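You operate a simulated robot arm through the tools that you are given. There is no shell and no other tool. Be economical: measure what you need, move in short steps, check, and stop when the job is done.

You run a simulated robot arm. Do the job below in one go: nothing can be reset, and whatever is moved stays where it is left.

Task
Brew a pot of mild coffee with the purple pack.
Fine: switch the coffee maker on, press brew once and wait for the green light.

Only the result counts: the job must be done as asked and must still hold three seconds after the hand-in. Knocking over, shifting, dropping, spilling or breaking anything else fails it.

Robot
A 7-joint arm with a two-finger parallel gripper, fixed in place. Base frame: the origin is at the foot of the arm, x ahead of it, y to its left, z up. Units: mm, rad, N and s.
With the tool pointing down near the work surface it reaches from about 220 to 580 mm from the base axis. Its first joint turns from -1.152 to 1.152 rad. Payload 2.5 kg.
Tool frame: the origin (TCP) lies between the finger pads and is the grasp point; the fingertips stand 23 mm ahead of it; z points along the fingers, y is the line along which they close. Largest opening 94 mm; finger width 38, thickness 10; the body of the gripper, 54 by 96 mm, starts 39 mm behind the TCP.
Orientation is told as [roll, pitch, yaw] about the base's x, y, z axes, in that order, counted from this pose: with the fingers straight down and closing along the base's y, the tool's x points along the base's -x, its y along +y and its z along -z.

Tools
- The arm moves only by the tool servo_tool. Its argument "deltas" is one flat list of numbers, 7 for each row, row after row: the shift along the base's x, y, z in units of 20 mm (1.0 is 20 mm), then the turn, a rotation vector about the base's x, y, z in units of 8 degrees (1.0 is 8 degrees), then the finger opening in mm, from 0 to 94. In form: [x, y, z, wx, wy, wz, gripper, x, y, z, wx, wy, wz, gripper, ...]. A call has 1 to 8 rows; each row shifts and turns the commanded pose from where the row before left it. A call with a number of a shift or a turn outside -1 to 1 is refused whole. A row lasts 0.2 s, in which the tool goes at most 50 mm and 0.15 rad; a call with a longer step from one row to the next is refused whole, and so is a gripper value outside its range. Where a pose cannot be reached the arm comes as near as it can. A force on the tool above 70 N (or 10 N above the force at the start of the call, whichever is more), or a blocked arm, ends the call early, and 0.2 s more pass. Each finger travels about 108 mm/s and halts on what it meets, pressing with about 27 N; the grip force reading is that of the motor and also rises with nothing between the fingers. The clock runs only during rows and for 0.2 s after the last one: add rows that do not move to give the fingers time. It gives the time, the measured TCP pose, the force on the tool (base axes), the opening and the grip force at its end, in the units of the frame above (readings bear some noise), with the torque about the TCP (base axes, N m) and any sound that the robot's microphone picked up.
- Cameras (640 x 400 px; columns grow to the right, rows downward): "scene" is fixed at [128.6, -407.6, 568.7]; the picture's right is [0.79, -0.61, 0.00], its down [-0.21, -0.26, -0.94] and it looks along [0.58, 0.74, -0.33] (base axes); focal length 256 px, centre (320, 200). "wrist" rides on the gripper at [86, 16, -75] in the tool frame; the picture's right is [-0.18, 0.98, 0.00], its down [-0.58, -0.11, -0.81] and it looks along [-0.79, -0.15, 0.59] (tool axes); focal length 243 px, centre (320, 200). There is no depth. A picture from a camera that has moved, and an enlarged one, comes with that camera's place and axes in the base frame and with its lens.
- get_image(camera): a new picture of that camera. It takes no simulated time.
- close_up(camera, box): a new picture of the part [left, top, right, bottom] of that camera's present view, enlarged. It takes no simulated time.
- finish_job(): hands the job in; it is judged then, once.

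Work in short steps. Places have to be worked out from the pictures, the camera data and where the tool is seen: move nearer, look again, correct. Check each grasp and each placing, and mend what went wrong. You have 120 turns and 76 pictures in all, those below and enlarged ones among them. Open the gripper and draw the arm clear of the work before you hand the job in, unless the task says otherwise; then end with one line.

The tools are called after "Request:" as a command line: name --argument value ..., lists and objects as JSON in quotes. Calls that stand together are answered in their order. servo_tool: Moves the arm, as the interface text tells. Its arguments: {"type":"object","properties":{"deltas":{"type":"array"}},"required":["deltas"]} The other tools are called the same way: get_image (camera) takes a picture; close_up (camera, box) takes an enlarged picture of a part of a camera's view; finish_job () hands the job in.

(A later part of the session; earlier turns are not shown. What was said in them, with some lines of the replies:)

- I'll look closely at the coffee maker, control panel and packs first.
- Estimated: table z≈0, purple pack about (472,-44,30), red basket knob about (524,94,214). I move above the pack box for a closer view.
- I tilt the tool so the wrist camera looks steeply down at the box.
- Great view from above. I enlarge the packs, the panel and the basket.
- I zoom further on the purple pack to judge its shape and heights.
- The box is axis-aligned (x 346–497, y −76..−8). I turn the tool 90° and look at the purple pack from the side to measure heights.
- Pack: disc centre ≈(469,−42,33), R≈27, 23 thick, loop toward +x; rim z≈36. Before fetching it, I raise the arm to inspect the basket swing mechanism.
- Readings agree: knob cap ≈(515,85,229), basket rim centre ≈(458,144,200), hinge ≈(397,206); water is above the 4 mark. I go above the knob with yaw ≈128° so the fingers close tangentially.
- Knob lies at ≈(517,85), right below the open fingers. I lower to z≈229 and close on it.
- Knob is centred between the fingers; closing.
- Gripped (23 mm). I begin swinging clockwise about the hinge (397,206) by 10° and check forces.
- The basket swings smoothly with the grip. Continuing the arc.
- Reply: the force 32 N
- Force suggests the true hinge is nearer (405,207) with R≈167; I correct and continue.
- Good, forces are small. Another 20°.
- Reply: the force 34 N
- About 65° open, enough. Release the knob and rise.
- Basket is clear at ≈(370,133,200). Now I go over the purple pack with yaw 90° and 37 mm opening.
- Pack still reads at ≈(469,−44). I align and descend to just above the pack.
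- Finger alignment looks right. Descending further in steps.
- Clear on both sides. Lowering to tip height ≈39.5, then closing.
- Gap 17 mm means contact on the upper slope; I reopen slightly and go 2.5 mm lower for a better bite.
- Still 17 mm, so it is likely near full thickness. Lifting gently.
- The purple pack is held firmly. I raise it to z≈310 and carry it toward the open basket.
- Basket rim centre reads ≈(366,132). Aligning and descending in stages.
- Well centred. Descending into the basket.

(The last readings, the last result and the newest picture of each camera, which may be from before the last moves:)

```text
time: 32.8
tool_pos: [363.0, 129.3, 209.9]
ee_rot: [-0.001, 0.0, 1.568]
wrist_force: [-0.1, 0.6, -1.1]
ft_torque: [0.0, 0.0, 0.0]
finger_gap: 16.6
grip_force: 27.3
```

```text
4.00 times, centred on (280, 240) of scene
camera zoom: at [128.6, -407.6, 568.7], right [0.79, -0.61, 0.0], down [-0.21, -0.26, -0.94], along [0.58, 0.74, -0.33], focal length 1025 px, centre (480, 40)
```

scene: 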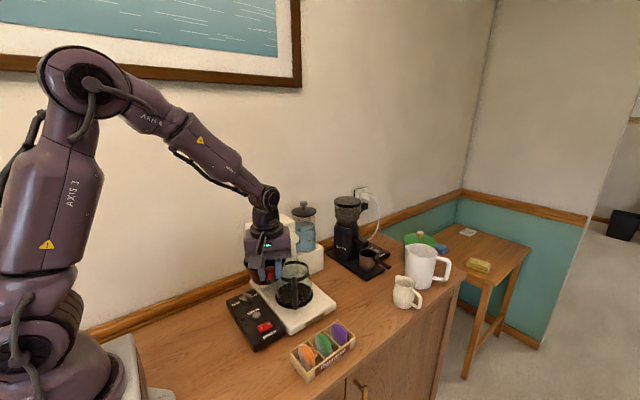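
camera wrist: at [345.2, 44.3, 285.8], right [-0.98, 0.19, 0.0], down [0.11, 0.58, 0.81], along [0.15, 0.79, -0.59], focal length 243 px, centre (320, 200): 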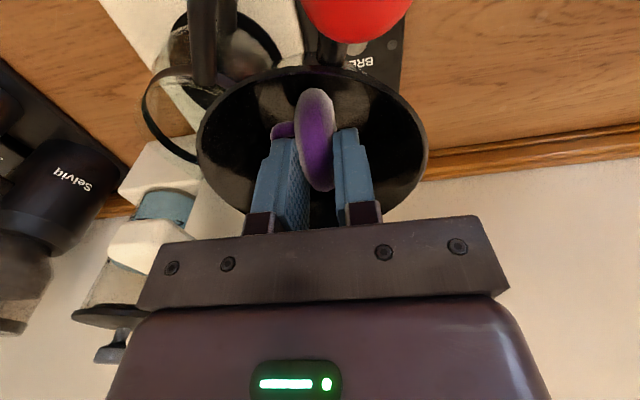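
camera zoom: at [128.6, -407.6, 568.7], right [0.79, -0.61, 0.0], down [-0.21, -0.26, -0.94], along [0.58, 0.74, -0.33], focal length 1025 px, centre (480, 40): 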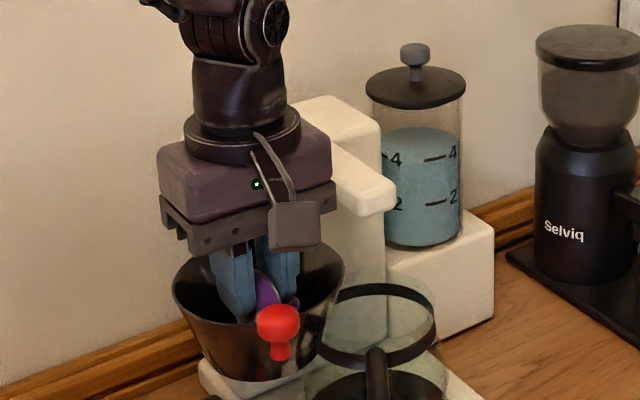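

Pack is nearly at the basket bottom (disc bottom z≈153). Releasing here.

Request:
servo_tool --deltas '[0, 0, -0.1, 0, 0, 0, 17, 0, 0, 0, 0, 0, 0, 24, 0, 0, 0, 0, 0, 0, 34, 0, 0, 0, 0, 0, 0, 40, 0, 0, 0, 0, 0, 0, 40]'

Request:
get_image --camera "wrist"

```text
time: 34.0
tool_pos: [362.5, 129.6, 208.7]
ee_rot: [0.001, 0.001, 1.569]
wrist_force: [0.0, 0.1, -0.4]
ft_torque: [0.01, 0.04, -0.02]
finger_gap: 39.9
grip_force: 0.1
```

```text
32 pictures are left
camera wrist: at [345.8, 44.0, 284.0], right [-0.98, 0.19, 0.0], down [0.11, 0.58, 0.81], along [0.15, 0.79, -0.59], focal length 243 px, centre (320, 200)
```

wrist: 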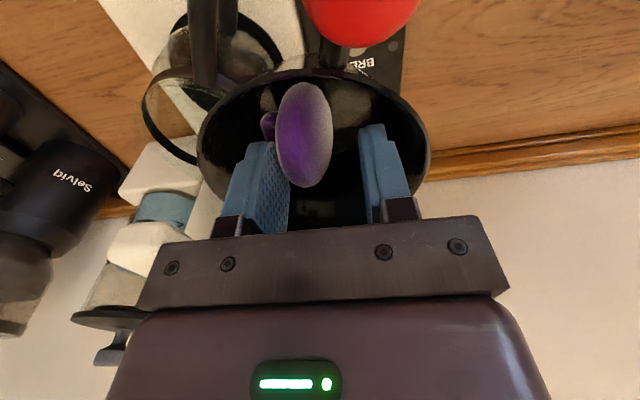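

Released; it leans on one finger. Rising straight up slowly to let it settle.

Request:
servo_tool --deltas '[0, 0, 0.5, 0, 0, 0, 44, 0, 0, 0.5, 0, 0, 0, 44, 0, 0, 1, 0, 0, 0, 44, 0, 0, 1, 0, 0, 0, 44, 0, 0, 1, 0, 0, 0, 44, 0, 0, 1, 0, 0, 0, 44]'

Request:
get_image --camera "wrist"

```text
time: 35.4
tool_pos: [363.7, 129.4, 304.9]
ee_rot: [0.001, -0.001, 1.57]
wrist_force: [0.2, 0.0, 1.6]
ft_torque: [0.01, 0.0, 0.01]
finger_gap: 43.8
grip_force: 0.0
```

```text
31 pictures are left
camera wrist: at [346.1, 43.0, 381.5], right [-0.98, 0.19, 0.0], down [0.11, 0.58, 0.81], along [0.15, 0.79, -0.59], focal length 243 px, centre (320, 200)
```

wrist: 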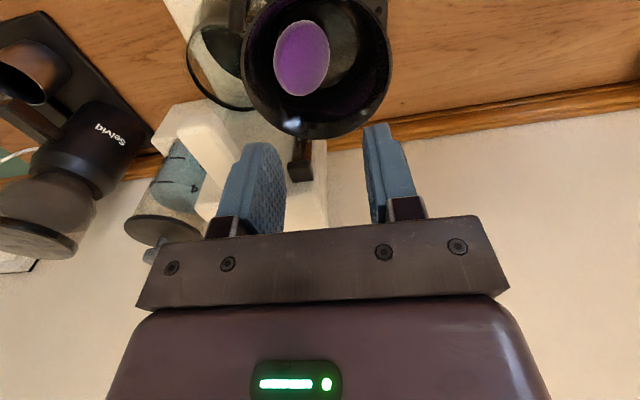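

Pack is in the basket, below the rim. Now back above the knob (≈(338,50)) with yaw ≈63° to close the basket.

Request:
servo_tool --deltas '[-0.25, -0.8, 0, 0, 0, -0.7, 60, -0.25, -0.8, 0, 0, 0, -0.7, 60, -0.25, -0.8, 0, 0, 0, -0.7, 60, -0.25, -0.8, 0, 0, 0, -0.7, 60, -0.25, -0.7, -0.2, 0, 0, -0.51, 60]'

Request:
get_image --camera "wrist"

Request:
close_up --camera "scene" --box '[216, 190, 344, 290]'

```text
time: 36.6
tool_pos: [337.4, 51.9, 302.5]
ee_rot: [0.0, -0.002, 1.106]
wrist_force: [-0.3, -0.2, -1.2]
ft_torque: [0.0, 0.04, 0.0]
finger_gap: 60.2
grip_force: 0.0
```

```text
30 pictures are left
camera wrist: at [283.5, -17.8, 378.1], right [-0.8, 0.61, 0.0], down [0.36, 0.47, 0.81], along [0.49, 0.64, -0.59], focal length 243 px, centre (320, 200)
```

wrist: 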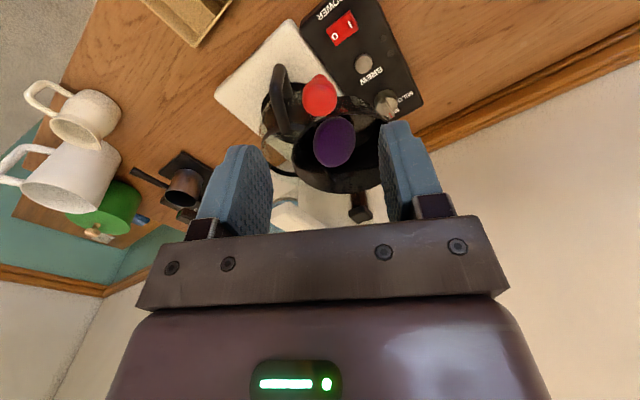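

```text
4.00 times, centred on (280, 240) of scene
camera zoom: at [128.6, -407.6, 568.7], right [0.79, -0.61, 0.0], down [-0.21, -0.26, -0.94], along [0.58, 0.74, -0.33], focal length 1025 px, centre (480, 40)
```

zoom: 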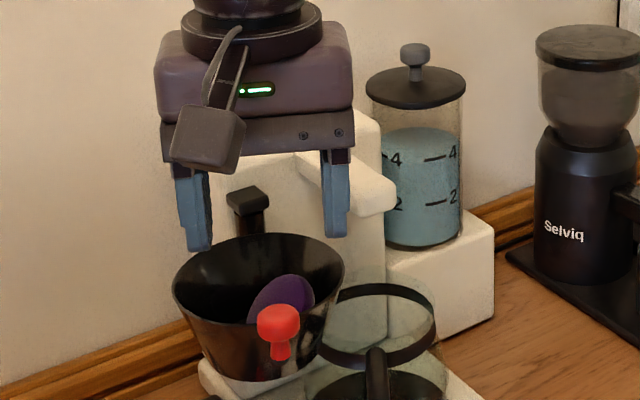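

Knob at (337,52), exactly below. Descend and grip.

Request:
servo_tool --deltas '[0, 0, -1, 0, 0, 0, 60, 0, 0, -1, 0, 0, 0, 60, 0, 0, -1, 0, 0, 0, 60, 0, 0, -0.6, 0, 0, 0, 60, 0, 0, 0, 0, 0, 0, 40, 0, 0, 0, 0, 0, 0, 20, 0, 0, 0, 0, 0, 0, 10, 0, 0, 0, 0, 0, 0, 10]'

```text
time: 38.4
tool_pos: [337.3, 52.3, 231.8]
ee_rot: [-0.001, -0.001, 1.106]
wrist_force: [0.2, 0.2, -3.0]
ft_torque: [0.1, -0.09, -0.06]
finger_gap: 23.0
grip_force: 45.0
```

Gripped. Fitted arc centre (403.7,208.4), R 169.7; swinging back, first four 5° steps.

Request:
servo_tool --deltas '[0.695, -0.26, 0, 0, 0, 0.626, 10, 0.71, -0.195, 0, 0, 0, 0.626, 10, 0.73, -0.14, 0, 0, 0, 0.626, 10, 0.735, -0.07, 0, 0, 0, 0.626, 10]'

Request:
servo_tool --deltas '[0.74, -0.005, 0, 0, 0, 0.626, 10, 0.74, 0.06, 0, 0, 0, 0.626, 10, 0.73, 0.12, 0, 0, 0, 0.626, 10, 0.715, 0.185, 0, 0, 0, 0.626, 10, 0.7, 0.25, 0, 0, 0, 0.626, 10]'

```text
time: 39.4
tool_pos: [396.7, 41.3, 230.2]
ee_rot: [0.0, -0.003, 1.461]
wrist_force: [0.7, 11.2, 0.1]
ft_torque: [0.32, 0.02, -0.03]
finger_gap: 23.0
grip_force: 45.5
```

```text
time: 40.6
tool_pos: [466.7, 53.4, 231.1]
ee_rot: [0.0, -0.004, 1.898]
wrist_force: [-8.4, 20.7, 9.0]
ft_torque: [0.42, 0.18, -0.04]
finger_gap: 23.1
grip_force: 45.5
```

Fine; small inward correction and the last 20°.

Request:
servo_tool --deltas '[0.65, 0.38, 0, 0, 0, 0.626, 10, 0.645, 0.365, 0, 0, 0, 0.626, 10, 0.61, 0.42, 0, 0, 0, 0.626, 10, 0.575, 0.45, 0, 0, 0, 0.626, 10]'

Request:
close_up --camera "scene" --box '[236, 190, 364, 290]'

```text
time: 41.6
tool_pos: [515.5, 83.6, 231.4]
ee_rot: [0.0, 0.0, 2.244]
wrist_force: [-5.4, 8.7, 11.6]
ft_torque: [0.95, 0.65, -0.16]
finger_gap: 23.0
grip_force: 45.1
```

```text
4.00 times, centred on (300, 240) of scene
camera zoom: at [128.6, -407.6, 568.7], right [0.79, -0.61, 0.0], down [-0.2, -0.26, -0.94], along [0.58, 0.74, -0.33], focal length 1025 px, centre (400, 40)
```

zoom: 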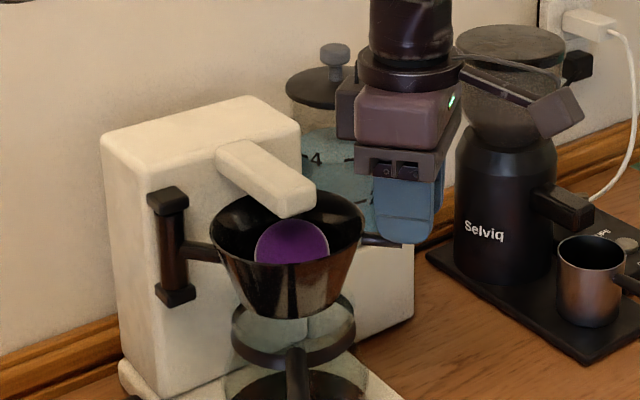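

Basket is back within ~0.2°. I nudge ~2 mm more to check whether it is at its closed stop.

Request:
servo_tool --deltas '[0.08, 0.07, 0, 0, 0, 0.05, 10, 0, 0, 0, 0, 0, 0, 10]'

```text
time: 42.2
tool_pos: [517.5, 84.9, 231.3]
ee_rot: [0.001, 0.001, 2.251]
wrist_force: [-5.2, 4.8, 10.4]
ft_torque: [0.45, 0.52, 0.27]
finger_gap: 23.4
grip_force: 45.3
```

No strain; it's at the original angle or just past. Release and rise.

Request:
servo_tool --deltas '[0, 0, 0, 0, 0, 0, 22, 0, 0, 0, 0, 0, 0, 40, 0, 0, 0, 0, 0, 0, 56, 0, 0, 0, 0, 0, 0, 56, 0, 0, 0.6, 0, 0, 0, 56, 0, 0, 1, 0, 0, 0, 56, 0, 0, 1, 0, 0, 0, 56, 0, 0, 1, 0, 0, 0, 56]'

Request:
get_image --camera "wrist"

Request:
close_up --camera "scene" --box '[215, 195, 375, 295]'

```text
time: 44.0
tool_pos: [519.4, 84.8, 302.9]
ee_rot: [-0.001, 0.0, 2.251]
wrist_force: [0.4, -0.1, -0.1]
ft_torque: [-0.03, -0.01, -0.01]
finger_gap: 56.0
grip_force: 0.0
```

```text
27 pictures are left
camera wrist: at [560.4, 8.8, 379.2], right [-0.88, -0.48, 0.0], down [-0.28, 0.52, 0.81], along [-0.38, 0.71, -0.59], focal length 243 px, centre (320, 200)
```

wrist: 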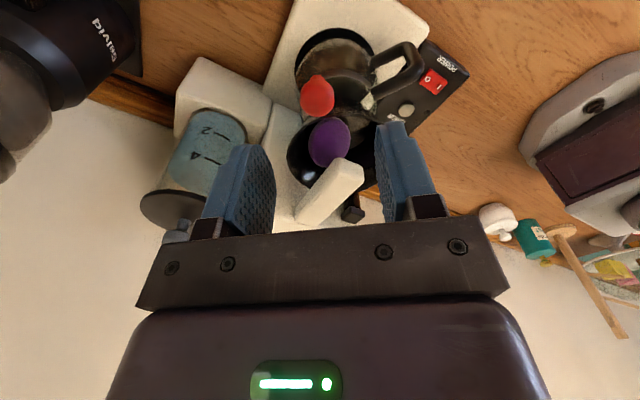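

```text
4.00 times, centred on (295, 245) of scene
camera zoom: at [128.6, -407.6, 568.7], right [0.79, -0.61, 0.0], down [-0.21, -0.26, -0.94], along [0.58, 0.74, -0.33], focal length 1025 px, centre (420, 20)
```

zoom: 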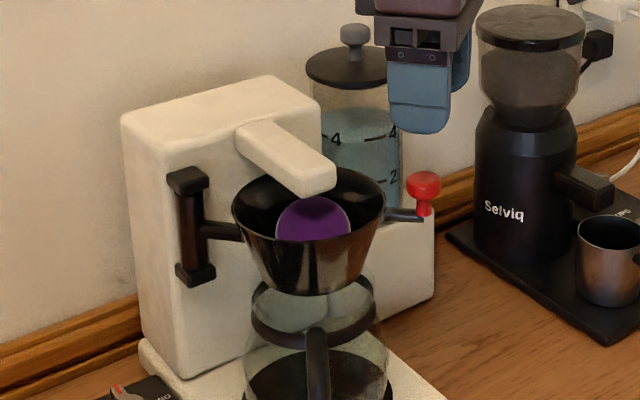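

Basket is closed exactly as originally. Next I move to view the control panel (knob ≈(332,216), brew ≈(331,144), power ≈(331,91)).

Request:
servo_tool --deltas '[-0.6, -0.8, 0.3, 0, 0, -0.6, 56, -1, -0.8, 0, 0, 0, -0.6, 56, -1, -0.4, 0, 0, 0, -0.6, 56, -1, 0, 0, 0, 0, -0.6, 56, -1, 0, 0, 0, 0, -0.6, 56, -1, 0, 0, 0, 0, -0.6, 56, -1, 0, 0, 0, 0, -0.6, 56, -1, 0, 0, 0, 0, -0.67, 56]'

Request:
servo_tool --deltas '[-0.6, 0, -1, 0, 0, 0, 40, -0.6, 0, -1, 0, 0, 0, 40, 0, 0.5, -1, 0, 0, 0, 40]'

Request:
get_image --camera "wrist"

Request:
close_up --camera "scene" --box '[226, 282, 274, 312]'

```text
time: 45.8
tool_pos: [368.6, 45.7, 308.6]
ee_rot: [0.001, 0.0, 1.569]
wrist_force: [-0.4, -0.1, 0.5]
ft_torque: [0.02, 0.0, 0.0]
finger_gap: 56.1
grip_force: 0.0
```

```text
time: 46.6
tool_pos: [342.5, 54.8, 249.7]
ee_rot: [-0.001, -0.002, 1.569]
wrist_force: [-0.2, 0.5, 0.1]
ft_torque: [-0.03, 0.03, -0.03]
finger_gap: 39.9
grip_force: 0.1
```

```text
25 pictures are left
camera wrist: at [325.5, -31.4, 325.1], right [-0.98, 0.18, 0.0], down [0.11, 0.58, 0.81], along [0.15, 0.79, -0.59], focal length 243 px, centre (320, 200)
```

wrist: 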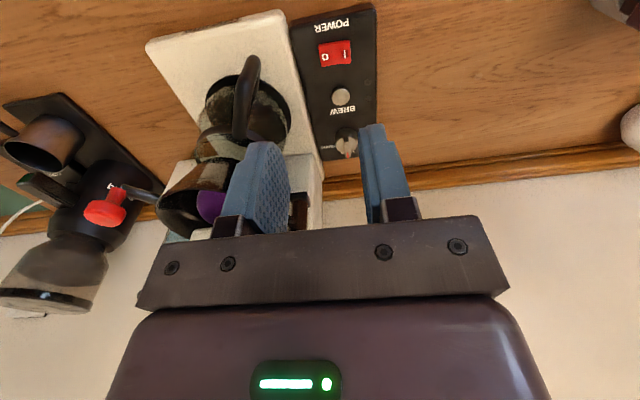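

```text
13.33 times, centred on (250, 297) of scene
camera zoom: at [128.6, -407.6, 568.7], right [0.79, -0.61, 0.0], down [-0.21, -0.26, -0.94], along [0.58, 0.74, -0.33], focal length 3415 px, centre (1253, -1093)
```

zoom: 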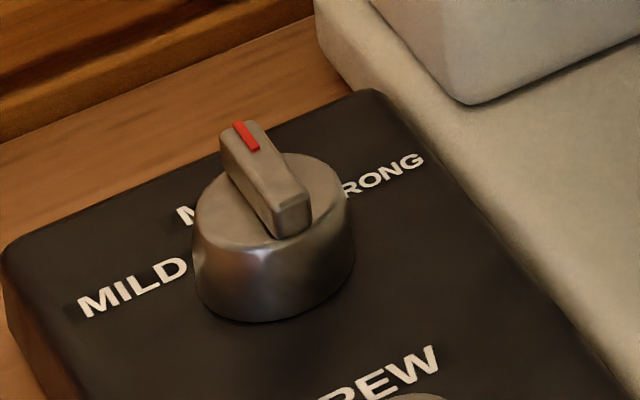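

Knob: centre ≈(334,215), cylinder z 28–47, ridge along y (MED); MILD is counter-clockwise ≈60°. To avoid the hinge bracket I'll grip the cylinder at yaw ≈ −28° and turn to about +35°.

Request:
servo_tool --deltas '[-0.2, 1, 0, 0, 0, -1, 60, -0.2, 1, 0, 0, 0, -1, 60, -0.2, 1, 0, 0, 0, -1, 60, -0.2, 1, 0, 0, 0, -1, 60, -0.2, 1, 0, 0, 0, -1, 60, -0.1, 1, 0, 0, 0, -1, 60, 0, 1, 0, 0, 0, -1, 60, 0, 1, 0, 0, 0, -1, 60]'

Request:
servo_tool --deltas '[0, 0, -0.5, 0, 0, -1, 60, 0, 0, -0.8, 0, 0, -1, 60, 0, 0, -0.8, 0, 0, -1, 60, 0, 0, -0.8, 0, 0, -1, 60, 0, 0, -0.8, 0, 0, -1, 60, 0, 0, -0.8, 0, 0, -1, 60, 0, 0, -0.8, 0, 0, -0.75, 60]'

Request:
get_image --camera "wrist"

Request:
get_image --camera "scene"

```text
time: 48.4
tool_pos: [321.9, 214.9, 248.1]
ee_rot: [0.002, 0.0, 0.453]
wrist_force: [-0.2, 1.0, -0.4]
ft_torque: [-0.02, -0.01, -0.01]
finger_gap: 59.9
grip_force: 0.1
```

```text
time: 50.0
tool_pos: [322.1, 212.3, 142.5]
ee_rot: [0.0, 0.002, -0.49]
wrist_force: [-0.2, -0.3, -0.2]
ft_torque: [-0.01, 0.03, 0.01]
finger_gap: 59.7
grip_force: 0.0
```

```text
23 pictures are left
camera wrist: at [251.9, 268.5, 218.5], right [0.63, 0.78, 0.0], down [0.46, -0.37, 0.81], along [0.63, -0.5, -0.59], focal length 243 px, centre (320, 200)
```

wrist: 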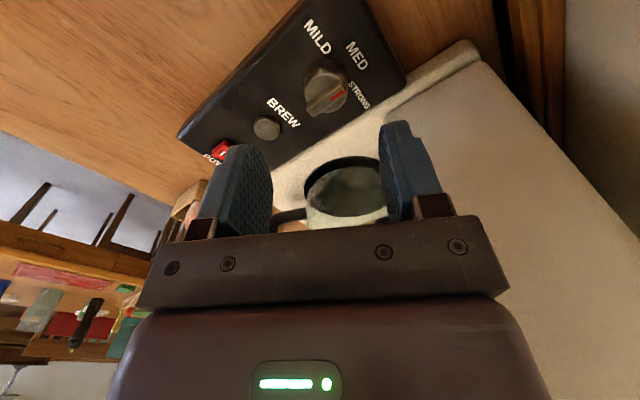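

```text
22 pictures are left
```

scene: 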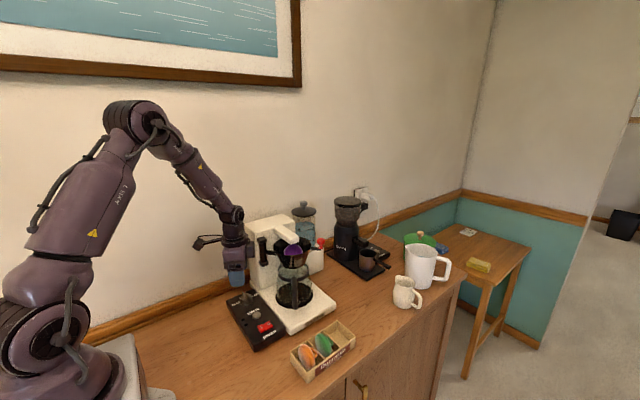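

Request:
close_up --camera "wrist" --box '[272, 20, 392, 120]'

```text
4.00 times, centred on (332, 70) of wrist
camera zoom: at [251.9, 268.5, 218.5], right [0.63, 0.78, 0.0], down [0.46, -0.37, 0.81], along [0.63, -0.5, -0.59], focal length 970 px, centre (272, 720)
```

zoom: 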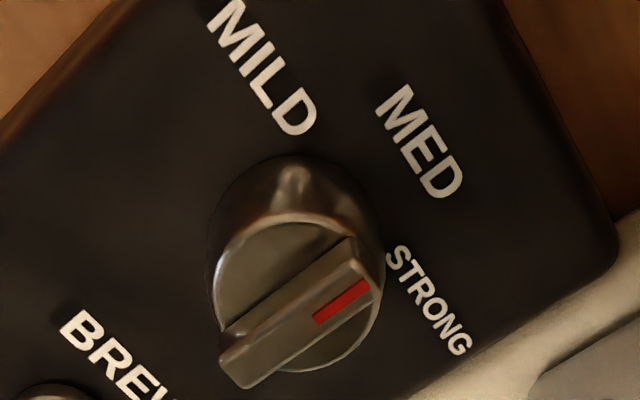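

Knob centre ≈(333,211); MILD label sits ≈60–65° CCW. I align over the knob and descend to TCP z≈57.

Request:
servo_tool --deltas '[0.55, -0.06, 0, 0, 0, 0, 60, 0, 0, -1, 0, 0, 0, 60, 0, 0, -1, 0, 0, 0, 60, 0, 0, -1, 0, 0, 0, 60, 0, 0, -0.8, 0, 0, 0, 60]'

Request:
get_image --camera "wrist"

```text
time: 51.2
tool_pos: [332.3, 215.3, 67.6]
ee_rot: [0.001, 0.0, -0.488]
wrist_force: [0.2, -0.8, 0.7]
ft_torque: [0.03, 0.01, -0.02]
finger_gap: 60.0
grip_force: 0.0
```

```text
20 pictures are left
camera wrist: at [262.9, 270.5, 143.3], right [0.62, 0.78, 0.0], down [0.46, -0.37, 0.81], along [0.63, -0.5, -0.59], focal length 243 px, centre (320, 200)
```

wrist: 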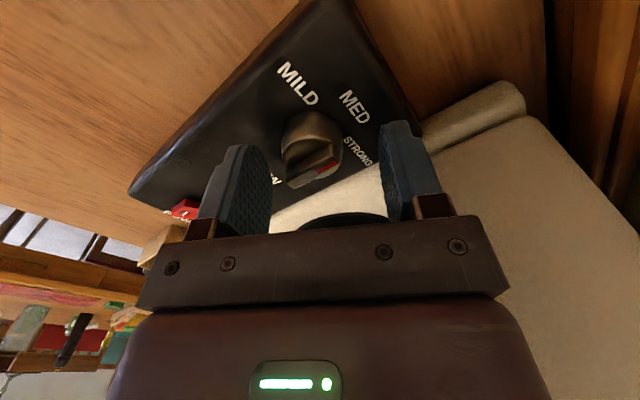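

Aligned within ~2 mm. Final lowering and closing on the knob cylinder.

Request:
servo_tool --deltas '[-0.04, -0.1, -0.5, 0, 0, 0, 60, 0, 0, 0, 0, 0, 0, 45, 0, 0, 0, 0, 0, 0, 30, 0, 0, 0, 0, 0, 0, 20, 0, 0, 0, 0, 0, 0, 15, 0, 0, 0, 0, 0, 0, 15]'

Request:
get_image --camera "wrist"

```text
time: 52.6
tool_pos: [331.3, 210.3, 56.6]
ee_rot: [-0.006, 0.001, -0.489]
wrist_force: [-9.7, -19.0, 5.0]
ft_torque: [-0.31, 0.19, -0.02]
finger_gap: 33.1
grip_force: 44.7
```

```text
19 pictures are left
camera wrist: at [261.9, 266.5, 132.9], right [0.62, 0.78, -0.01], down [0.46, -0.37, 0.81], along [0.63, -0.51, -0.59], focal length 243 px, centre (320, 200)
```

wrist: 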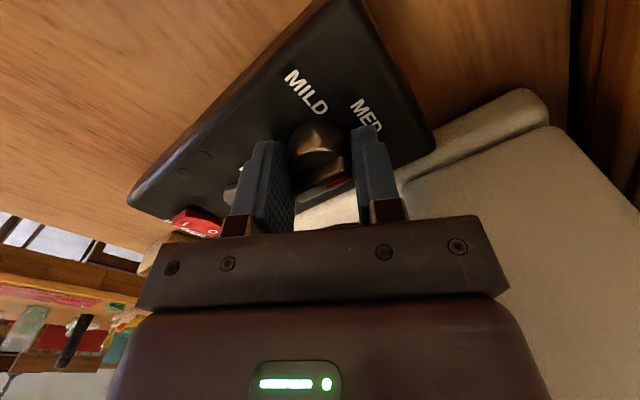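

Gripped at 33 mm with a slight off-centre force; shift commanded pose ~2 mm to relieve, then turn +16° as a test.

Request:
servo_tool --deltas '[-0.05, -0.11, 0, 0, 0, 0, 15, 0, 0, 0, 0, 0, 0.7, 15, 0, 0, 0, 0, 0, 0.7, 15, 0, 0, 0, 0, 0, 0.7, 15]'

Request:
close_up --camera "wrist" --box '[232, 50, 412, 200]'

```text
time: 53.6
tool_pos: [331.7, 211.0, 57.5]
ee_rot: [0.002, 0.0, -0.192]
wrist_force: [3.0, -1.4, -15.7]
ft_torque: [0.07, 0.63, 0.01]
finger_gap: 32.5
grip_force: 45.0
```

```text
2.67 times, centred on (322, 125) of wrist
camera zoom: at [248.3, 243.2, 133.0], right [0.37, 0.93, 0.0], down [0.55, -0.22, 0.81], along [0.75, -0.3, -0.59], focal length 647 px, centre (315, 400)
```

zoom: 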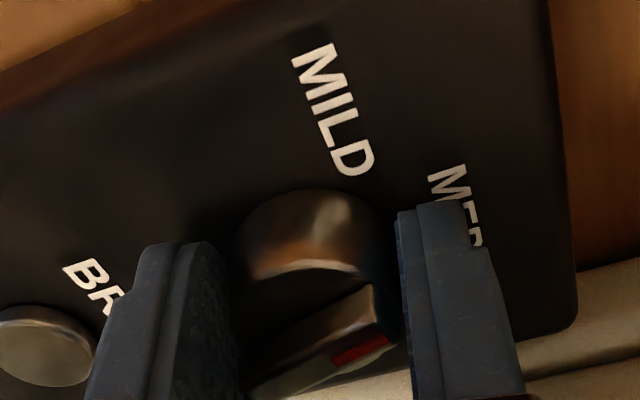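

The knob turns with the gripper. Continuing another ~43°.

Request:
servo_tool --deltas '[0, 0, 0, 0, 0, 0.9, 15, 0, 0, 0, 0, 0, 0.9, 15, 0, 0, 0, 0, 0, 0.9, 15, 0, 0, 0, 0, 0, 0.9, 15, 0, 0, 0, 0, 0, 0.9, 15, 0, 0, 0, 0, 0, 0.9, 15]'

Request:
close_up --camera "wrist" --box '[232, 50, 412, 200]'

```text
time: 55.0
tool_pos: [331.1, 208.6, 56.6]
ee_rot: [0.001, -0.001, 0.559]
wrist_force: [-1.5, -1.7, -10.2]
ft_torque: [0.52, -0.84, 0.01]
finger_gap: 32.6
grip_force: 44.9
```

```text
2.67 times, centred on (322, 125) of wrist
camera zoom: at [248.3, 177.8, 133.5], right [-0.37, 0.93, 0.0], down [0.55, 0.22, 0.81], along [0.75, 0.3, -0.59], focal length 647 px, centre (315, 400)
```

zoom: 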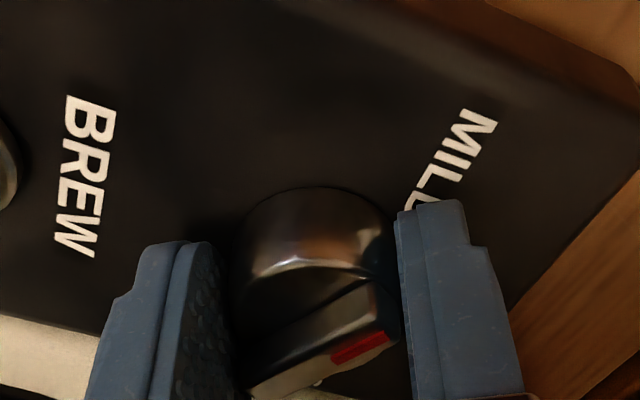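

Turned 60°. Releasing and rising to check the pointer.

Request:
servo_tool --deltas '[0, 0, 0, 0, 0, 0, 32, 0, 0, 0, 0, 0, 0, 50, 0, 0, 0, 0, 0, 0, 60, 0, 0, 0.5, 0, 0, 0, 60, 0, 0, 1, 0, 0, 0, 60, 0, 0, 1, 0, 0, 0, 60, -0.5, 0, 1, 0, 0, 0, 60, -0.5, 0, 1, 0, 0, 0, 60]'

Request:
close_up --camera "scene" --box '[226, 282, 274, 312]'

Request:
get_image --camera "wrist"

```text
time: 56.8
tool_pos: [309.8, 206.4, 148.3]
ee_rot: [0.001, 0.0, 0.56]
wrist_force: [-0.5, -0.5, 0.3]
ft_torque: [0.02, -0.01, -0.01]
finger_gap: 59.9
grip_force: 0.1
```

```text
13.33 times, centred on (250, 297) of scene
camera zoom: at [128.7, -407.6, 568.7], right [0.79, -0.61, 0.0], down [-0.21, -0.26, -0.94], along [0.58, 0.74, -0.33], focal length 3415 px, centre (1253, -1093)
```

zoom: 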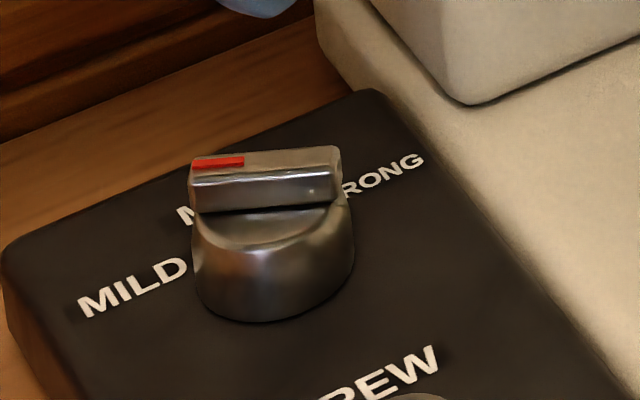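

```text
15 pictures are left
camera wrist: at [228.3, 176.1, 223.9], right [-0.36, 0.93, 0.0], down [0.55, 0.22, 0.81], along [0.75, 0.29, -0.59], focal length 243 px, centre (320, 200)
```

wrist: 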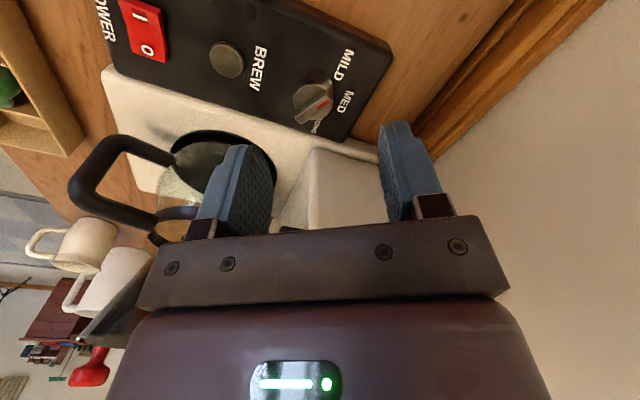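

Request:
close_up --camera "wrist" --box '[272, 30, 376, 140]'

```text
3.64 times, centred on (324, 85) of wrist
camera zoom: at [228.3, 176.1, 223.9], right [-0.36, 0.93, 0.0], down [0.55, 0.22, 0.81], along [0.75, 0.29, -0.59], focal length 882 px, centre (306, 618)
```

zoom: 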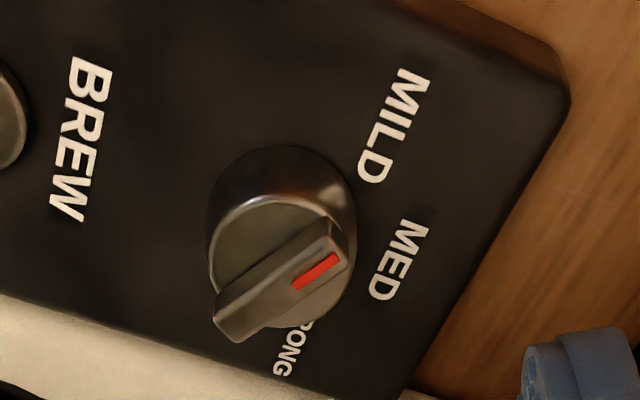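

Pointer reads ≈58–60° and the MILD label ≈62°, so MILD is set. Now to the power switch: "I" end ≈(321,92). I move above it with closed fingers, yaw 90°.

Request:
servo_tool --deltas '[0, -0.7, 0, 0, 0, 0.9, 30, 0, -0.7, 0, 0, 0, 0.9, 0, 0, -0.7, 0, 0, 0, 0.9, 0, 0.1, -0.7, 0, 0, 0, 0.9, 0, 0.1, -0.7, 0, 0, 0, 0.9, 0, 0.1, -0.7, -0.4, 0, 0, 0.9, 0, 0.1, -0.7, -0.4, 0, 0, 0.9, 0, 0, -0.8, -0.6, 0, 0, 0.94, 0]'

Request:
get_image --camera "wrist"

Request:
close_up --camera "scene" --box '[220, 280, 316, 360]'

```text
time: 58.6
tool_pos: [317.7, 93.4, 120.3]
ee_rot: [0.001, 0.001, 1.571]
wrist_force: [0.9, 0.2, -0.3]
ft_torque: [-0.01, -0.01, 0.0]
finger_gap: 0.1
grip_force: 27.0
```

```text
13 pictures are left
camera wrist: at [302.1, 8.3, 195.7], right [-0.98, 0.18, 0.0], down [0.11, 0.58, 0.81], along [0.15, 0.79, -0.59], focal length 243 px, centre (320, 200)
```

wrist: 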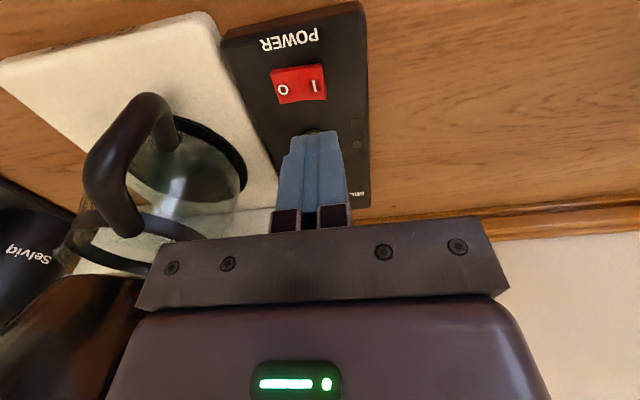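

```text
5.00 times, centred on (268, 320) of scene
camera zoom: at [128.6, -407.6, 568.7], right [0.79, -0.61, 0.0], down [-0.21, -0.26, -0.94], along [0.58, 0.74, -0.33], focal length 1281 px, centre (580, -400)
```

zoom: 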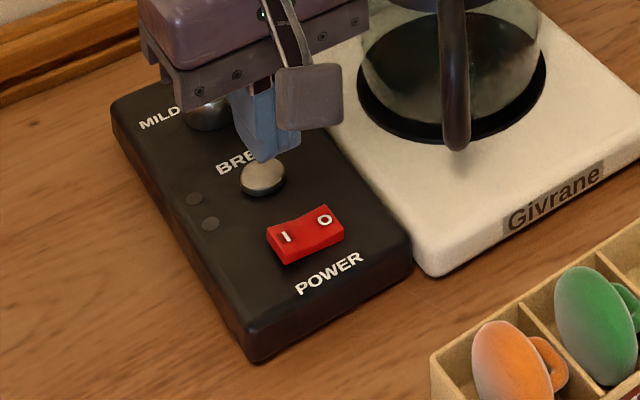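

"I" end (raised) at ≈(321,92). Descending to just above, then pressing in small steps.

Request:
servo_tool --deltas '[0.1, -0.08, -1, 0, 0, 0, 0, 0, 0, -1, 0, 0, 0, 0, 0, 0, -0.5, 0, 0, 0, 0, 0, 0, -0.2, 0, 0, 0, 0, 0, 0, -0.2, 0, 0, 0, 0]'

```text
time: 59.8
tool_pos: [319.8, 95.5, 60.9]
ee_rot: [0.003, 0.0, 1.571]
wrist_force: [-4.6, -0.1, 8.1]
ft_torque: [0.07, 0.06, 0.01]
finger_gap: 0.2
grip_force: 27.2
```

Contact (8 N) at z≈61. Pressing a little further.

Request:
servo_tool --deltas '[0, 0, -0.1, 0, 0, 0, 0, 0, 0, -0.1, 0, 0, 0, 0]'

Request:
close_up --camera "scene" --box '[220, 280, 316, 360]'

```text
time: 60.3
tool_pos: [321.8, 94.1, 60.8]
ee_rot: [0.0, 0.003, 1.571]
wrist_force: [-5.9, -1.8, 14.3]
ft_torque: [0.06, -0.02, -0.02]
finger_gap: 0.0
grip_force: 26.6
stopped in row 2: the force on the tool passed its limit at 76 N (the readings are from after the stop); the commanded pose is now the measured one
```

```text
5.00 times, centred on (268, 320) of scene
camera zoom: at [128.6, -407.6, 568.7], right [0.79, -0.61, 0.0], down [-0.21, -0.26, -0.94], along [0.58, 0.74, -0.33], focal length 1281 px, centre (580, -400)
```

zoom: 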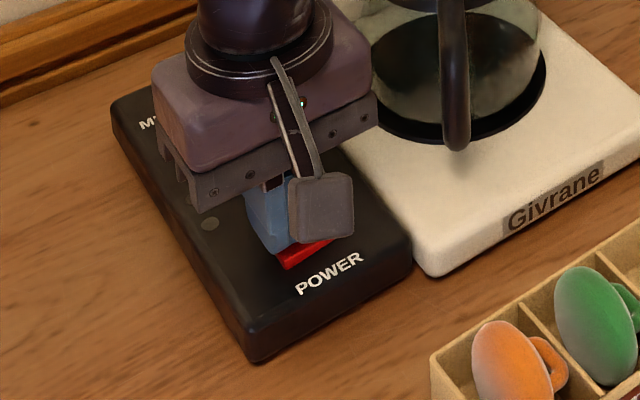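

Switch bottomed out; rising and moving near the brew button to check the rocker and lamps.

Request:
servo_tool --deltas '[0, 0, 0.6, 0, 0, 0, 0, 0, 0, 1, 0, 0, 0, 0, 0, 0.6, 1, 0, 0, 0, 0, 0.2, 0.9, 0.4, 0, 0, 0, 0, 0.2, 0.9, 0, 0, 0, 0, 0]'

Request:
close_up --camera "scene" --box '[220, 280, 316, 360]'

Request:
get_image --camera "wrist"

```text
time: 61.5
tool_pos: [328.1, 142.2, 122.3]
ee_rot: [0.0, 0.0, 1.572]
wrist_force: [0.2, -0.6, 0.0]
ft_torque: [-0.03, -0.01, -0.03]
finger_gap: 0.1
grip_force: 27.0
```

```text
5.00 times, centred on (268, 320) of scene
camera zoom: at [128.6, -407.6, 568.7], right [0.79, -0.61, 0.0], down [-0.21, -0.26, -0.94], along [0.58, 0.74, -0.33], focal length 1281 px, centre (580, -400)
```

zoom: 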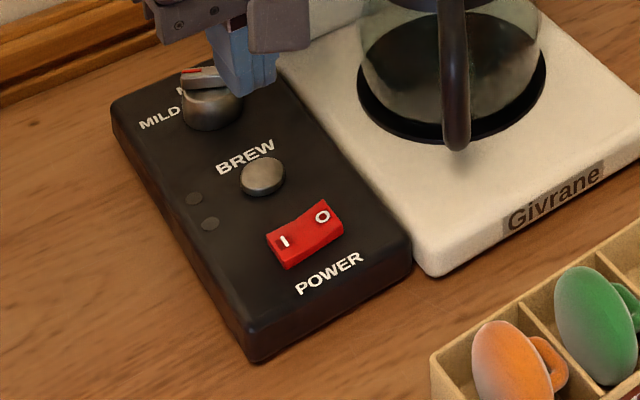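

```text
9 pictures are left
camera wrist: at [311.4, 56.3, 197.4], right [-0.98, 0.18, 0.0], down [0.11, 0.58, 0.81], along [0.15, 0.79, -0.59], focal length 243 px, centre (320, 200)
```

wrist: 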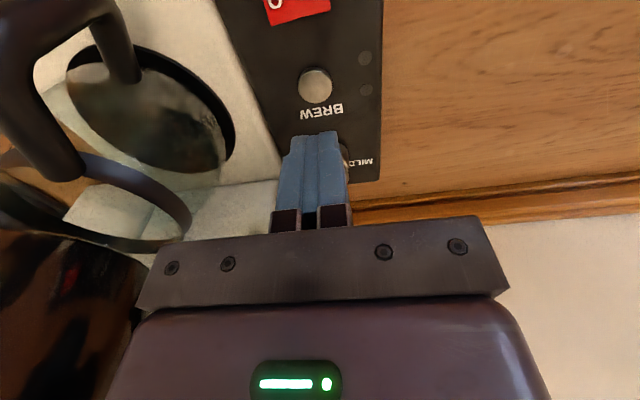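

The rocker is now tilted to "I". Brew button at ≈(330.5,143.5); descending for one single press.

Request:
servo_tool --deltas '[0.12, 0.05, -1, 0, 0, 0, 0, 0, 0, -1, 0, 0, 0, 0, 0, 0, -1, 0, 0, 0, 0, 0, 0, -0.15, 0, 0, 0, 0, 0, 0, -0.15, 0, 0, 0, 0]'

```text
time: 62.7
tool_pos: [331.3, 143.6, 55.4]
ee_rot: [-0.003, 0.002, 1.571]
wrist_force: [-0.2, -2.2, 6.8]
ft_torque: [-0.05, 0.0, -0.01]
finger_gap: 0.0
grip_force: 26.9
heard: click
```

A click: brew pressed. I rise straight up and look at the lamps.

Request:
servo_tool --deltas '[0, 0, 0.5, 0, 0, 0, 0, 0, 0, 1, 0, 0, 0, 0, 0, 0, 1, 0, 0, 0, 0, 0, 0, 1, 0, 0, 0, 0, -0.5, -1, 1, 0, 0, 0, 0, -0.5, -1, 1, 0, 0, 0, 0, -0.5, -1, 1, 0, 0, 0, 30, -0.5, -1, 1, 0, 0, 0, 60]'

Request:
close_up --camera "scene" --box '[216, 220, 376, 360]'

```text
time: 64.5
tool_pos: [289.6, 62.4, 205.4]
ee_rot: [0.001, 0.001, 1.571]
wrist_force: [1.1, -1.0, 0.3]
ft_torque: [0.01, 0.0, 0.04]
finger_gap: 60.0
grip_force: 0.0
```

```text
2.86 times, centred on (296, 290) of scene
camera zoom: at [128.7, -407.6, 568.7], right [0.79, -0.61, 0.0], down [-0.21, -0.26, -0.94], along [0.58, 0.74, -0.33], focal length 732 px, centre (389, -57)
```

zoom: 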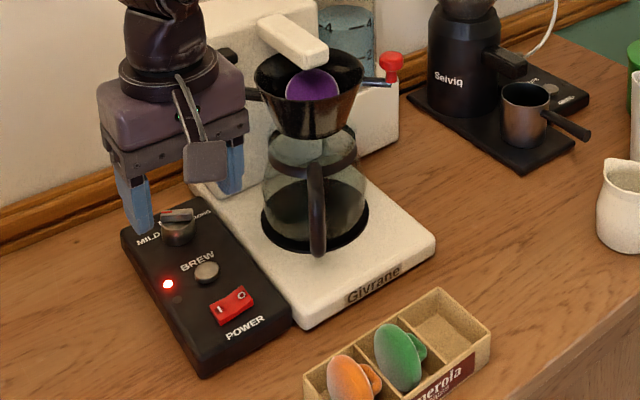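

Red lamp lit: brewing. I draw the arm clear and wait.

Request:
servo_tool --deltas '[-0.3, -0.5, 1, 0, 0, 0, 60, -0.3, -0.5, 1, 0, 0, 0, 60, 0, 0, 1, 0, 0, 0, 60, 0, 0, 1, 0, 0, 0, 60, 0, 0, 0, 0, 0, 0, 60, 0, 0, 0, 0, 0, 0, 60, 0, 0, 0, 0, 0, 0, 60, 0, 0, 0, 0, 0, 0, 60]'

Request:
servo_tool --deltas '[0, 0, 0, 0, 0, 0, 60, 0, 0, 0, 0, 0, 0, 60, 0, 0, 0, 0, 0, 0, 60, 0, 0, 0, 0, 0, 0, 60, 0, 0, 0, 0, 0, 0, 60, 0, 0, 0, 0, 0, 0, 60, 0, 0, 0, 0, 0, 0, 60, 0, 0, 0, 0, 0, 0, 60]'

Request:
servo_tool --deltas '[0, 0, 0, 0, 0, 0, 60, 0, 0, 0, 0, 0, 0, 60, 0, 0, 0, 0, 0, 0, 60, 0, 0, 0, 0, 0, 0, 60, 0, 0, 0, 0, 0, 0, 60, 0, 0, 0, 0, 0, 0, 60, 0, 0, 0, 0, 0, 0, 60, 0, 0, 0, 0, 0, 0, 60]'

Request:
servo_tool --deltas '[0, 0, 0, 0, 0, 0, 60, 0, 0, 0, 0, 0, 0, 60, 0, 0, 0, 0, 0, 0, 60, 0, 0, 0, 0, 0, 0, 60, 0, 0, 0, 0, 0, 0, 60, 0, 0, 0, 0, 0, 0, 60, 0, 0, 0, 0, 0, 0, 60, 0, 0, 0, 0, 0, 0, 60]'

Request:
close_up --camera "scene" --box '[216, 200, 376, 360]'

```text
time: 66.3
tool_pos: [279.0, 43.9, 284.1]
ee_rot: [0.0, 0.002, 1.572]
wrist_force: [-0.2, -0.4, 0.8]
ft_torque: [0.02, -0.04, -0.02]
finger_gap: 59.9
grip_force: 0.0
```

```text
time: 68.1
tool_pos: [277.0, 43.0, 284.0]
ee_rot: [0.0, 0.0, 1.571]
wrist_force: [0.5, -0.6, -0.4]
ft_torque: [0.0, 0.03, -0.02]
finger_gap: 59.9
grip_force: 0.1
```

```text
time: 69.9
tool_pos: [278.6, 43.2, 283.0]
ee_rot: [0.0, 0.002, 1.57]
wrist_force: [0.0, 0.1, 0.5]
ft_torque: [0.0, -0.02, 0.0]
finger_gap: 60.2
grip_force: 0.1
```

```text
time: 71.7
tool_pos: [278.1, 43.0, 283.9]
ee_rot: [0.001, 0.002, 1.57]
wrist_force: [-0.6, -0.4, 1.2]
ft_torque: [0.02, 0.0, -0.04]
finger_gap: 60.1
grip_force: 0.1
```

```text
2.50 times, centred on (296, 280) of scene
camera zoom: at [128.6, -407.6, 568.7], right [0.79, -0.61, 0.0], down [-0.21, -0.26, -0.94], along [0.58, 0.74, -0.33], focal length 640 px, centre (380, 0)
```

zoom: 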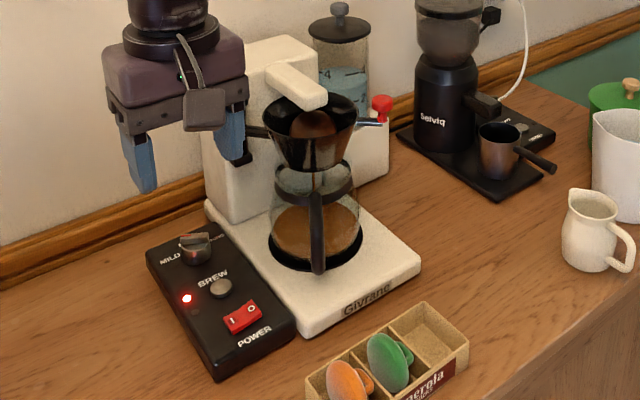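

Coffee is brewing into the carafe and the tank is dropping. I keep waiting for green.

Request:
servo_tool --deltas '[0, 0, 0, 0, 0, 0, 60, 0, 0, 0, 0, 0, 0, 60, 0, 0, 0, 0, 0, 0, 60, 0, 0, 0, 0, 0, 0, 60, 0, 0, 0, 0, 0, 0, 60, 0, 0, 0, 0, 0, 0, 60, 0, 0, 0, 0, 0, 0, 60, 0, 0, 0, 0, 0, 0, 60]'

Request:
servo_tool --deltas '[0, 0, 0, 0, 0, 0, 60, 0, 0, 0, 0, 0, 0, 60, 0, 0, 0, 0, 0, 0, 60, 0, 0, 0, 0, 0, 0, 60, 0, 0, 0, 0, 0, 0, 60, 0, 0, 0, 0, 0, 0, 60, 0, 0, 0, 0, 0, 0, 60, 0, 0, 0, 0, 0, 0, 60]'

Request:
servo_tool --deltas '[0, 0, 0, 0, 0, 0, 60, 0, 0, 0, 0, 0, 0, 60, 0, 0, 0, 0, 0, 0, 60, 0, 0, 0, 0, 0, 0, 60, 0, 0, 0, 0, 0, 0, 60, 0, 0, 0, 0, 0, 0, 60, 0, 0, 0, 0, 0, 0, 60, 0, 0, 0, 0, 0, 0, 60]'

Request:
servo_tool --deltas '[0, 0, 0, 0, 0, 0, 60, 0, 0, 0, 0, 0, 0, 60, 0, 0, 0, 0, 0, 0, 60, 0, 0, 0, 0, 0, 0, 60, 0, 0, 0, 0, 0, 0, 60, 0, 0, 0, 0, 0, 0, 60, 0, 0, 0, 0, 0, 0, 60, 0, 0, 0, 0, 0, 0, 60]'

Request:
servo_tool --deltas '[0, 0, 0, 0, 0, 0, 60, 0, 0, 0, 0, 0, 0, 60, 0, 0, 0, 0, 0, 0, 60, 0, 0, 0, 0, 0, 0, 60, 0, 0, 0, 0, 0, 0, 60, 0, 0, 0, 0, 0, 0, 60, 0, 0, 0, 0, 0, 0, 60, 0, 0, 0, 0, 0, 0, 60]'

Request:
close_up --camera "scene" --box '[216, 200, 376, 360]'

```text
time: 73.5
tool_pos: [277.9, 43.4, 283.5]
ee_rot: [0.0, 0.001, 1.573]
wrist_force: [0.1, -0.6, -0.3]
ft_torque: [0.01, -0.05, -0.03]
finger_gap: 60.0
grip_force: 0.1
```

```text
time: 75.3
tool_pos: [277.8, 42.7, 284.0]
ee_rot: [0.0, 0.001, 1.571]
wrist_force: [-0.5, -0.2, -0.6]
ft_torque: [-0.02, -0.01, -0.01]
finger_gap: 59.9
grip_force: 0.0
```

```text
time: 77.1
tool_pos: [278.5, 42.3, 283.0]
ee_rot: [-0.001, 0.002, 1.57]
wrist_force: [-0.4, -0.3, 0.4]
ft_torque: [-0.01, 0.0, -0.02]
finger_gap: 60.0
grip_force: 0.1
```

```text
time: 78.9
tool_pos: [277.3, 44.2, 283.5]
ee_rot: [0.0, 0.001, 1.569]
wrist_force: [0.7, -0.1, -0.6]
ft_torque: [-0.02, 0.01, -0.02]
finger_gap: 60.0
grip_force: 0.0
```

```text
time: 80.7
tool_pos: [277.1, 42.7, 284.2]
ee_rot: [0.001, 0.003, 1.57]
wrist_force: [0.0, -0.2, 0.2]
ft_torque: [0.0, -0.01, -0.01]
finger_gap: 60.1
grip_force: 0.0
```

```text
2.50 times, centred on (296, 280) of scene
camera zoom: at [128.6, -407.6, 568.7], right [0.79, -0.61, 0.0], down [-0.21, -0.26, -0.94], along [0.58, 0.74, -0.33], focal length 640 px, centre (380, 0)
```

zoom: 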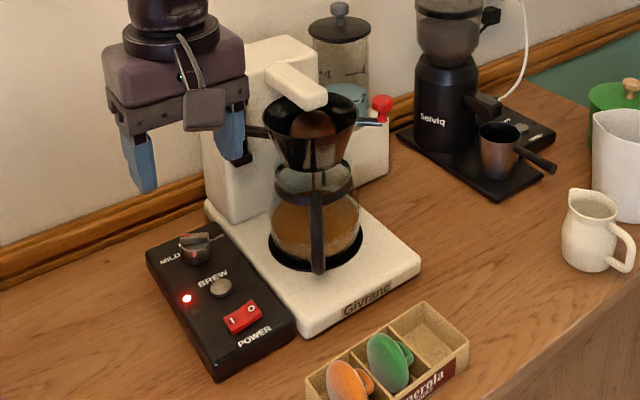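

Tank is nearly empty; waiting further.

Request:
servo_tool --deltas '[0, 0, 0, 0, 0, 0, 60, 0, 0, 0, 0, 0, 0, 60, 0, 0, 0, 0, 0, 0, 60, 0, 0, 0, 0, 0, 0, 60, 0, 0, 0, 0, 0, 0, 60, 0, 0, 0, 0, 0, 0, 60, 0, 0, 0, 0, 0, 0, 60, 0, 0, 0, 0, 0, 0, 60]'

Request:
servo_tool --deltas '[0, 0, 0, 0, 0, 0, 60, 0, 0, 0, 0, 0, 0, 60, 0, 0, 0, 0, 0, 0, 60, 0, 0, 0, 0, 0, 0, 60, 0, 0, 0, 0, 0, 0, 60, 0, 0, 0, 0, 0, 0, 60, 0, 0, 0, 0, 0, 0, 60, 0, 0, 0, 0, 0, 0, 60]'

Request:
servo_tool --deltas '[0, 0, 0, 0, 0, 0, 60, 0, 0, 0, 0, 0, 0, 60, 0, 0, 0, 0, 0, 0, 60, 0, 0, 0, 0, 0, 0, 60, 0, 0, 0, 0, 0, 0, 60, 0, 0, 0, 0, 0, 0, 60, 0, 0, 0, 0, 0, 0, 60, 0, 0, 0, 0, 0, 0, 60]'

Request:
servo_tool --deltas '[0, 0, 0, 0, 0, 0, 60, 0, 0, 0, 0, 0, 0, 60, 0, 0, 0, 0, 0, 0, 60, 0, 0, 0, 0, 0, 0, 60, 0, 0, 0, 0, 0, 0, 60, 0, 0, 0, 0, 0, 0, 60, 0, 0, 0, 0, 0, 0, 60, 0, 0, 0, 0, 0, 0, 60]'

Request:
servo_tool --deltas '[0, 0, 0, 0, 0, 0, 60, 0, 0, 0, 0, 0, 0, 60, 0, 0, 0, 0, 0, 0, 60, 0, 0, 0, 0, 0, 0, 60, 0, 0, 0, 0, 0, 0, 60, 0, 0, 0, 0, 0, 0, 60, 0, 0, 0, 0, 0, 0, 60, 0, 0, 0, 0, 0, 0, 60]'

Request:
close_up --camera "scene" --box '[216, 200, 376, 360]'

```text
time: 82.5
tool_pos: [277.9, 43.9, 283.1]
ee_rot: [0.0, 0.001, 1.571]
wrist_force: [0.3, 0.1, -0.3]
ft_torque: [0.05, 0.02, -0.01]
finger_gap: 60.0
grip_force: 0.1
```

```text
time: 84.3
tool_pos: [278.8, 43.0, 284.4]
ee_rot: [0.0, 0.002, 1.572]
wrist_force: [0.0, 0.3, 0.1]
ft_torque: [0.0, 0.0, 0.01]
finger_gap: 60.1
grip_force: 0.1
```

```text
time: 86.1
tool_pos: [276.2, 43.0, 283.1]
ee_rot: [0.0, 0.002, 1.571]
wrist_force: [-0.4, 0.6, -0.1]
ft_torque: [0.02, -0.04, 0.02]
finger_gap: 60.0
grip_force: 0.0
```

```text
time: 87.9
tool_pos: [279.0, 43.4, 283.7]
ee_rot: [0.0, 0.002, 1.57]
wrist_force: [0.3, 0.8, 0.7]
ft_torque: [0.02, -0.01, 0.01]
finger_gap: 60.1
grip_force: 0.0
```

```text
time: 89.7
tool_pos: [277.9, 43.2, 283.1]
ee_rot: [-0.001, 0.001, 1.571]
wrist_force: [-0.5, -0.2, -0.1]
ft_torque: [0.02, -0.01, 0.02]
finger_gap: 59.8
grip_force: 0.1
```

```text
2.50 times, centred on (296, 280) of scene
camera zoom: at [128.6, -407.6, 568.7], right [0.79, -0.61, 0.0], down [-0.21, -0.26, -0.94], along [0.58, 0.74, -0.33], focal length 640 px, centre (380, 0)
```

zoom: 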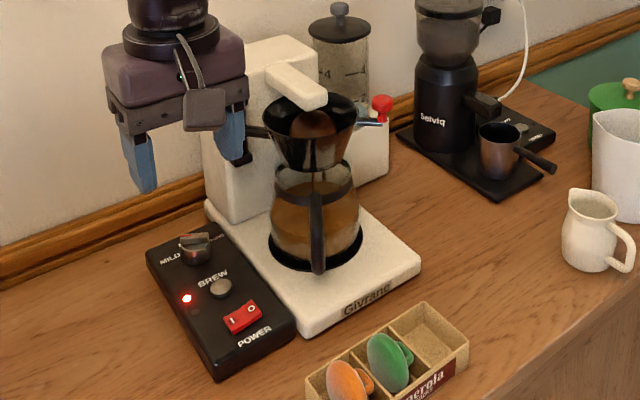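

Tank looks empty, lamp still red. Waiting more.

Request:
servo_tool --deltas '[0, 0, 0, 0, 0, 0, 60, 0, 0, 0, 0, 0, 0, 60, 0, 0, 0, 0, 0, 0, 60, 0, 0, 0, 0, 0, 0, 60, 0, 0, 0, 0, 0, 0, 60, 0, 0, 0, 0, 0, 0, 60, 0, 0, 0, 0, 0, 0, 60, 0, 0, 0, 0, 0, 0, 60]'

Request:
servo_tool --deltas '[0, 0, 0, 0, 0, 0, 60, 0, 0, 0, 0, 0, 0, 60, 0, 0, 0, 0, 0, 0, 60, 0, 0, 0, 0, 0, 0, 60, 0, 0, 0, 0, 0, 0, 60, 0, 0, 0, 0, 0, 0, 60, 0, 0, 0, 0, 0, 0, 60, 0, 0, 0, 0, 0, 0, 60]'

Request:
servo_tool --deltas '[0, 0, 0, 0, 0, 0, 60, 0, 0, 0, 0, 0, 0, 60, 0, 0, 0, 0, 0, 0, 60, 0, 0, 0, 0, 0, 0, 60, 0, 0, 0, 0, 0, 0, 60, 0, 0, 0, 0, 0, 0, 60, 0, 0, 0, 0, 0, 0, 60, 0, 0, 0, 0, 0, 0, 60]'

Request:
close_up --camera "scene" --box '[216, 200, 376, 360]'

```text
time: 91.5
tool_pos: [277.4, 42.7, 282.6]
ee_rot: [0.0, 0.002, 1.57]
wrist_force: [1.0, 0.6, -0.4]
ft_torque: [0.02, 0.03, 0.01]
finger_gap: 59.8
grip_force: 0.1
```

```text
time: 93.3
tool_pos: [278.1, 42.9, 284.0]
ee_rot: [0.0, 0.003, 1.572]
wrist_force: [-0.7, -0.3, 0.5]
ft_torque: [-0.02, 0.01, -0.03]
finger_gap: 59.8
grip_force: 0.0
```

```text
time: 95.1
tool_pos: [277.9, 42.5, 284.1]
ee_rot: [-0.001, 0.002, 1.571]
wrist_force: [0.6, 0.9, -0.8]
ft_torque: [-0.01, 0.02, 0.01]
finger_gap: 59.8
grip_force: 0.0
```

```text
2.50 times, centred on (296, 280) of scene
camera zoom: at [128.6, -407.6, 568.7], right [0.79, -0.61, 0.0], down [-0.21, -0.26, -0.94], along [0.58, 0.74, -0.33], focal length 640 px, centre (380, 0)
```

zoom: 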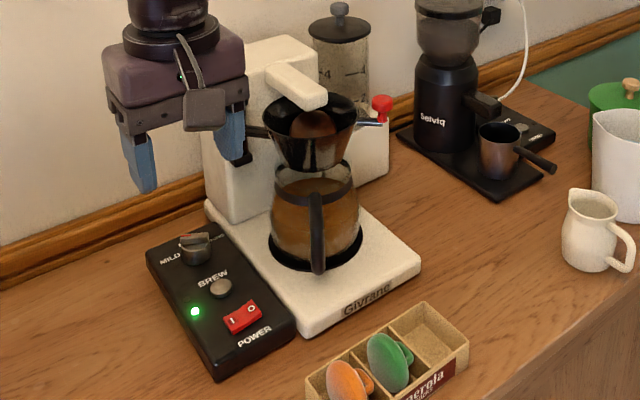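

The green light is on, the carafe is full, the gripper is open and the arm is clear. Handing in.

Request:
finish_job

```text
The job is handed in.
```

The pot of mild coffee is brewed with the purple pack: dial on MILD, brew pressed once, green light on, and the arm open and clear of the work at hand-in.
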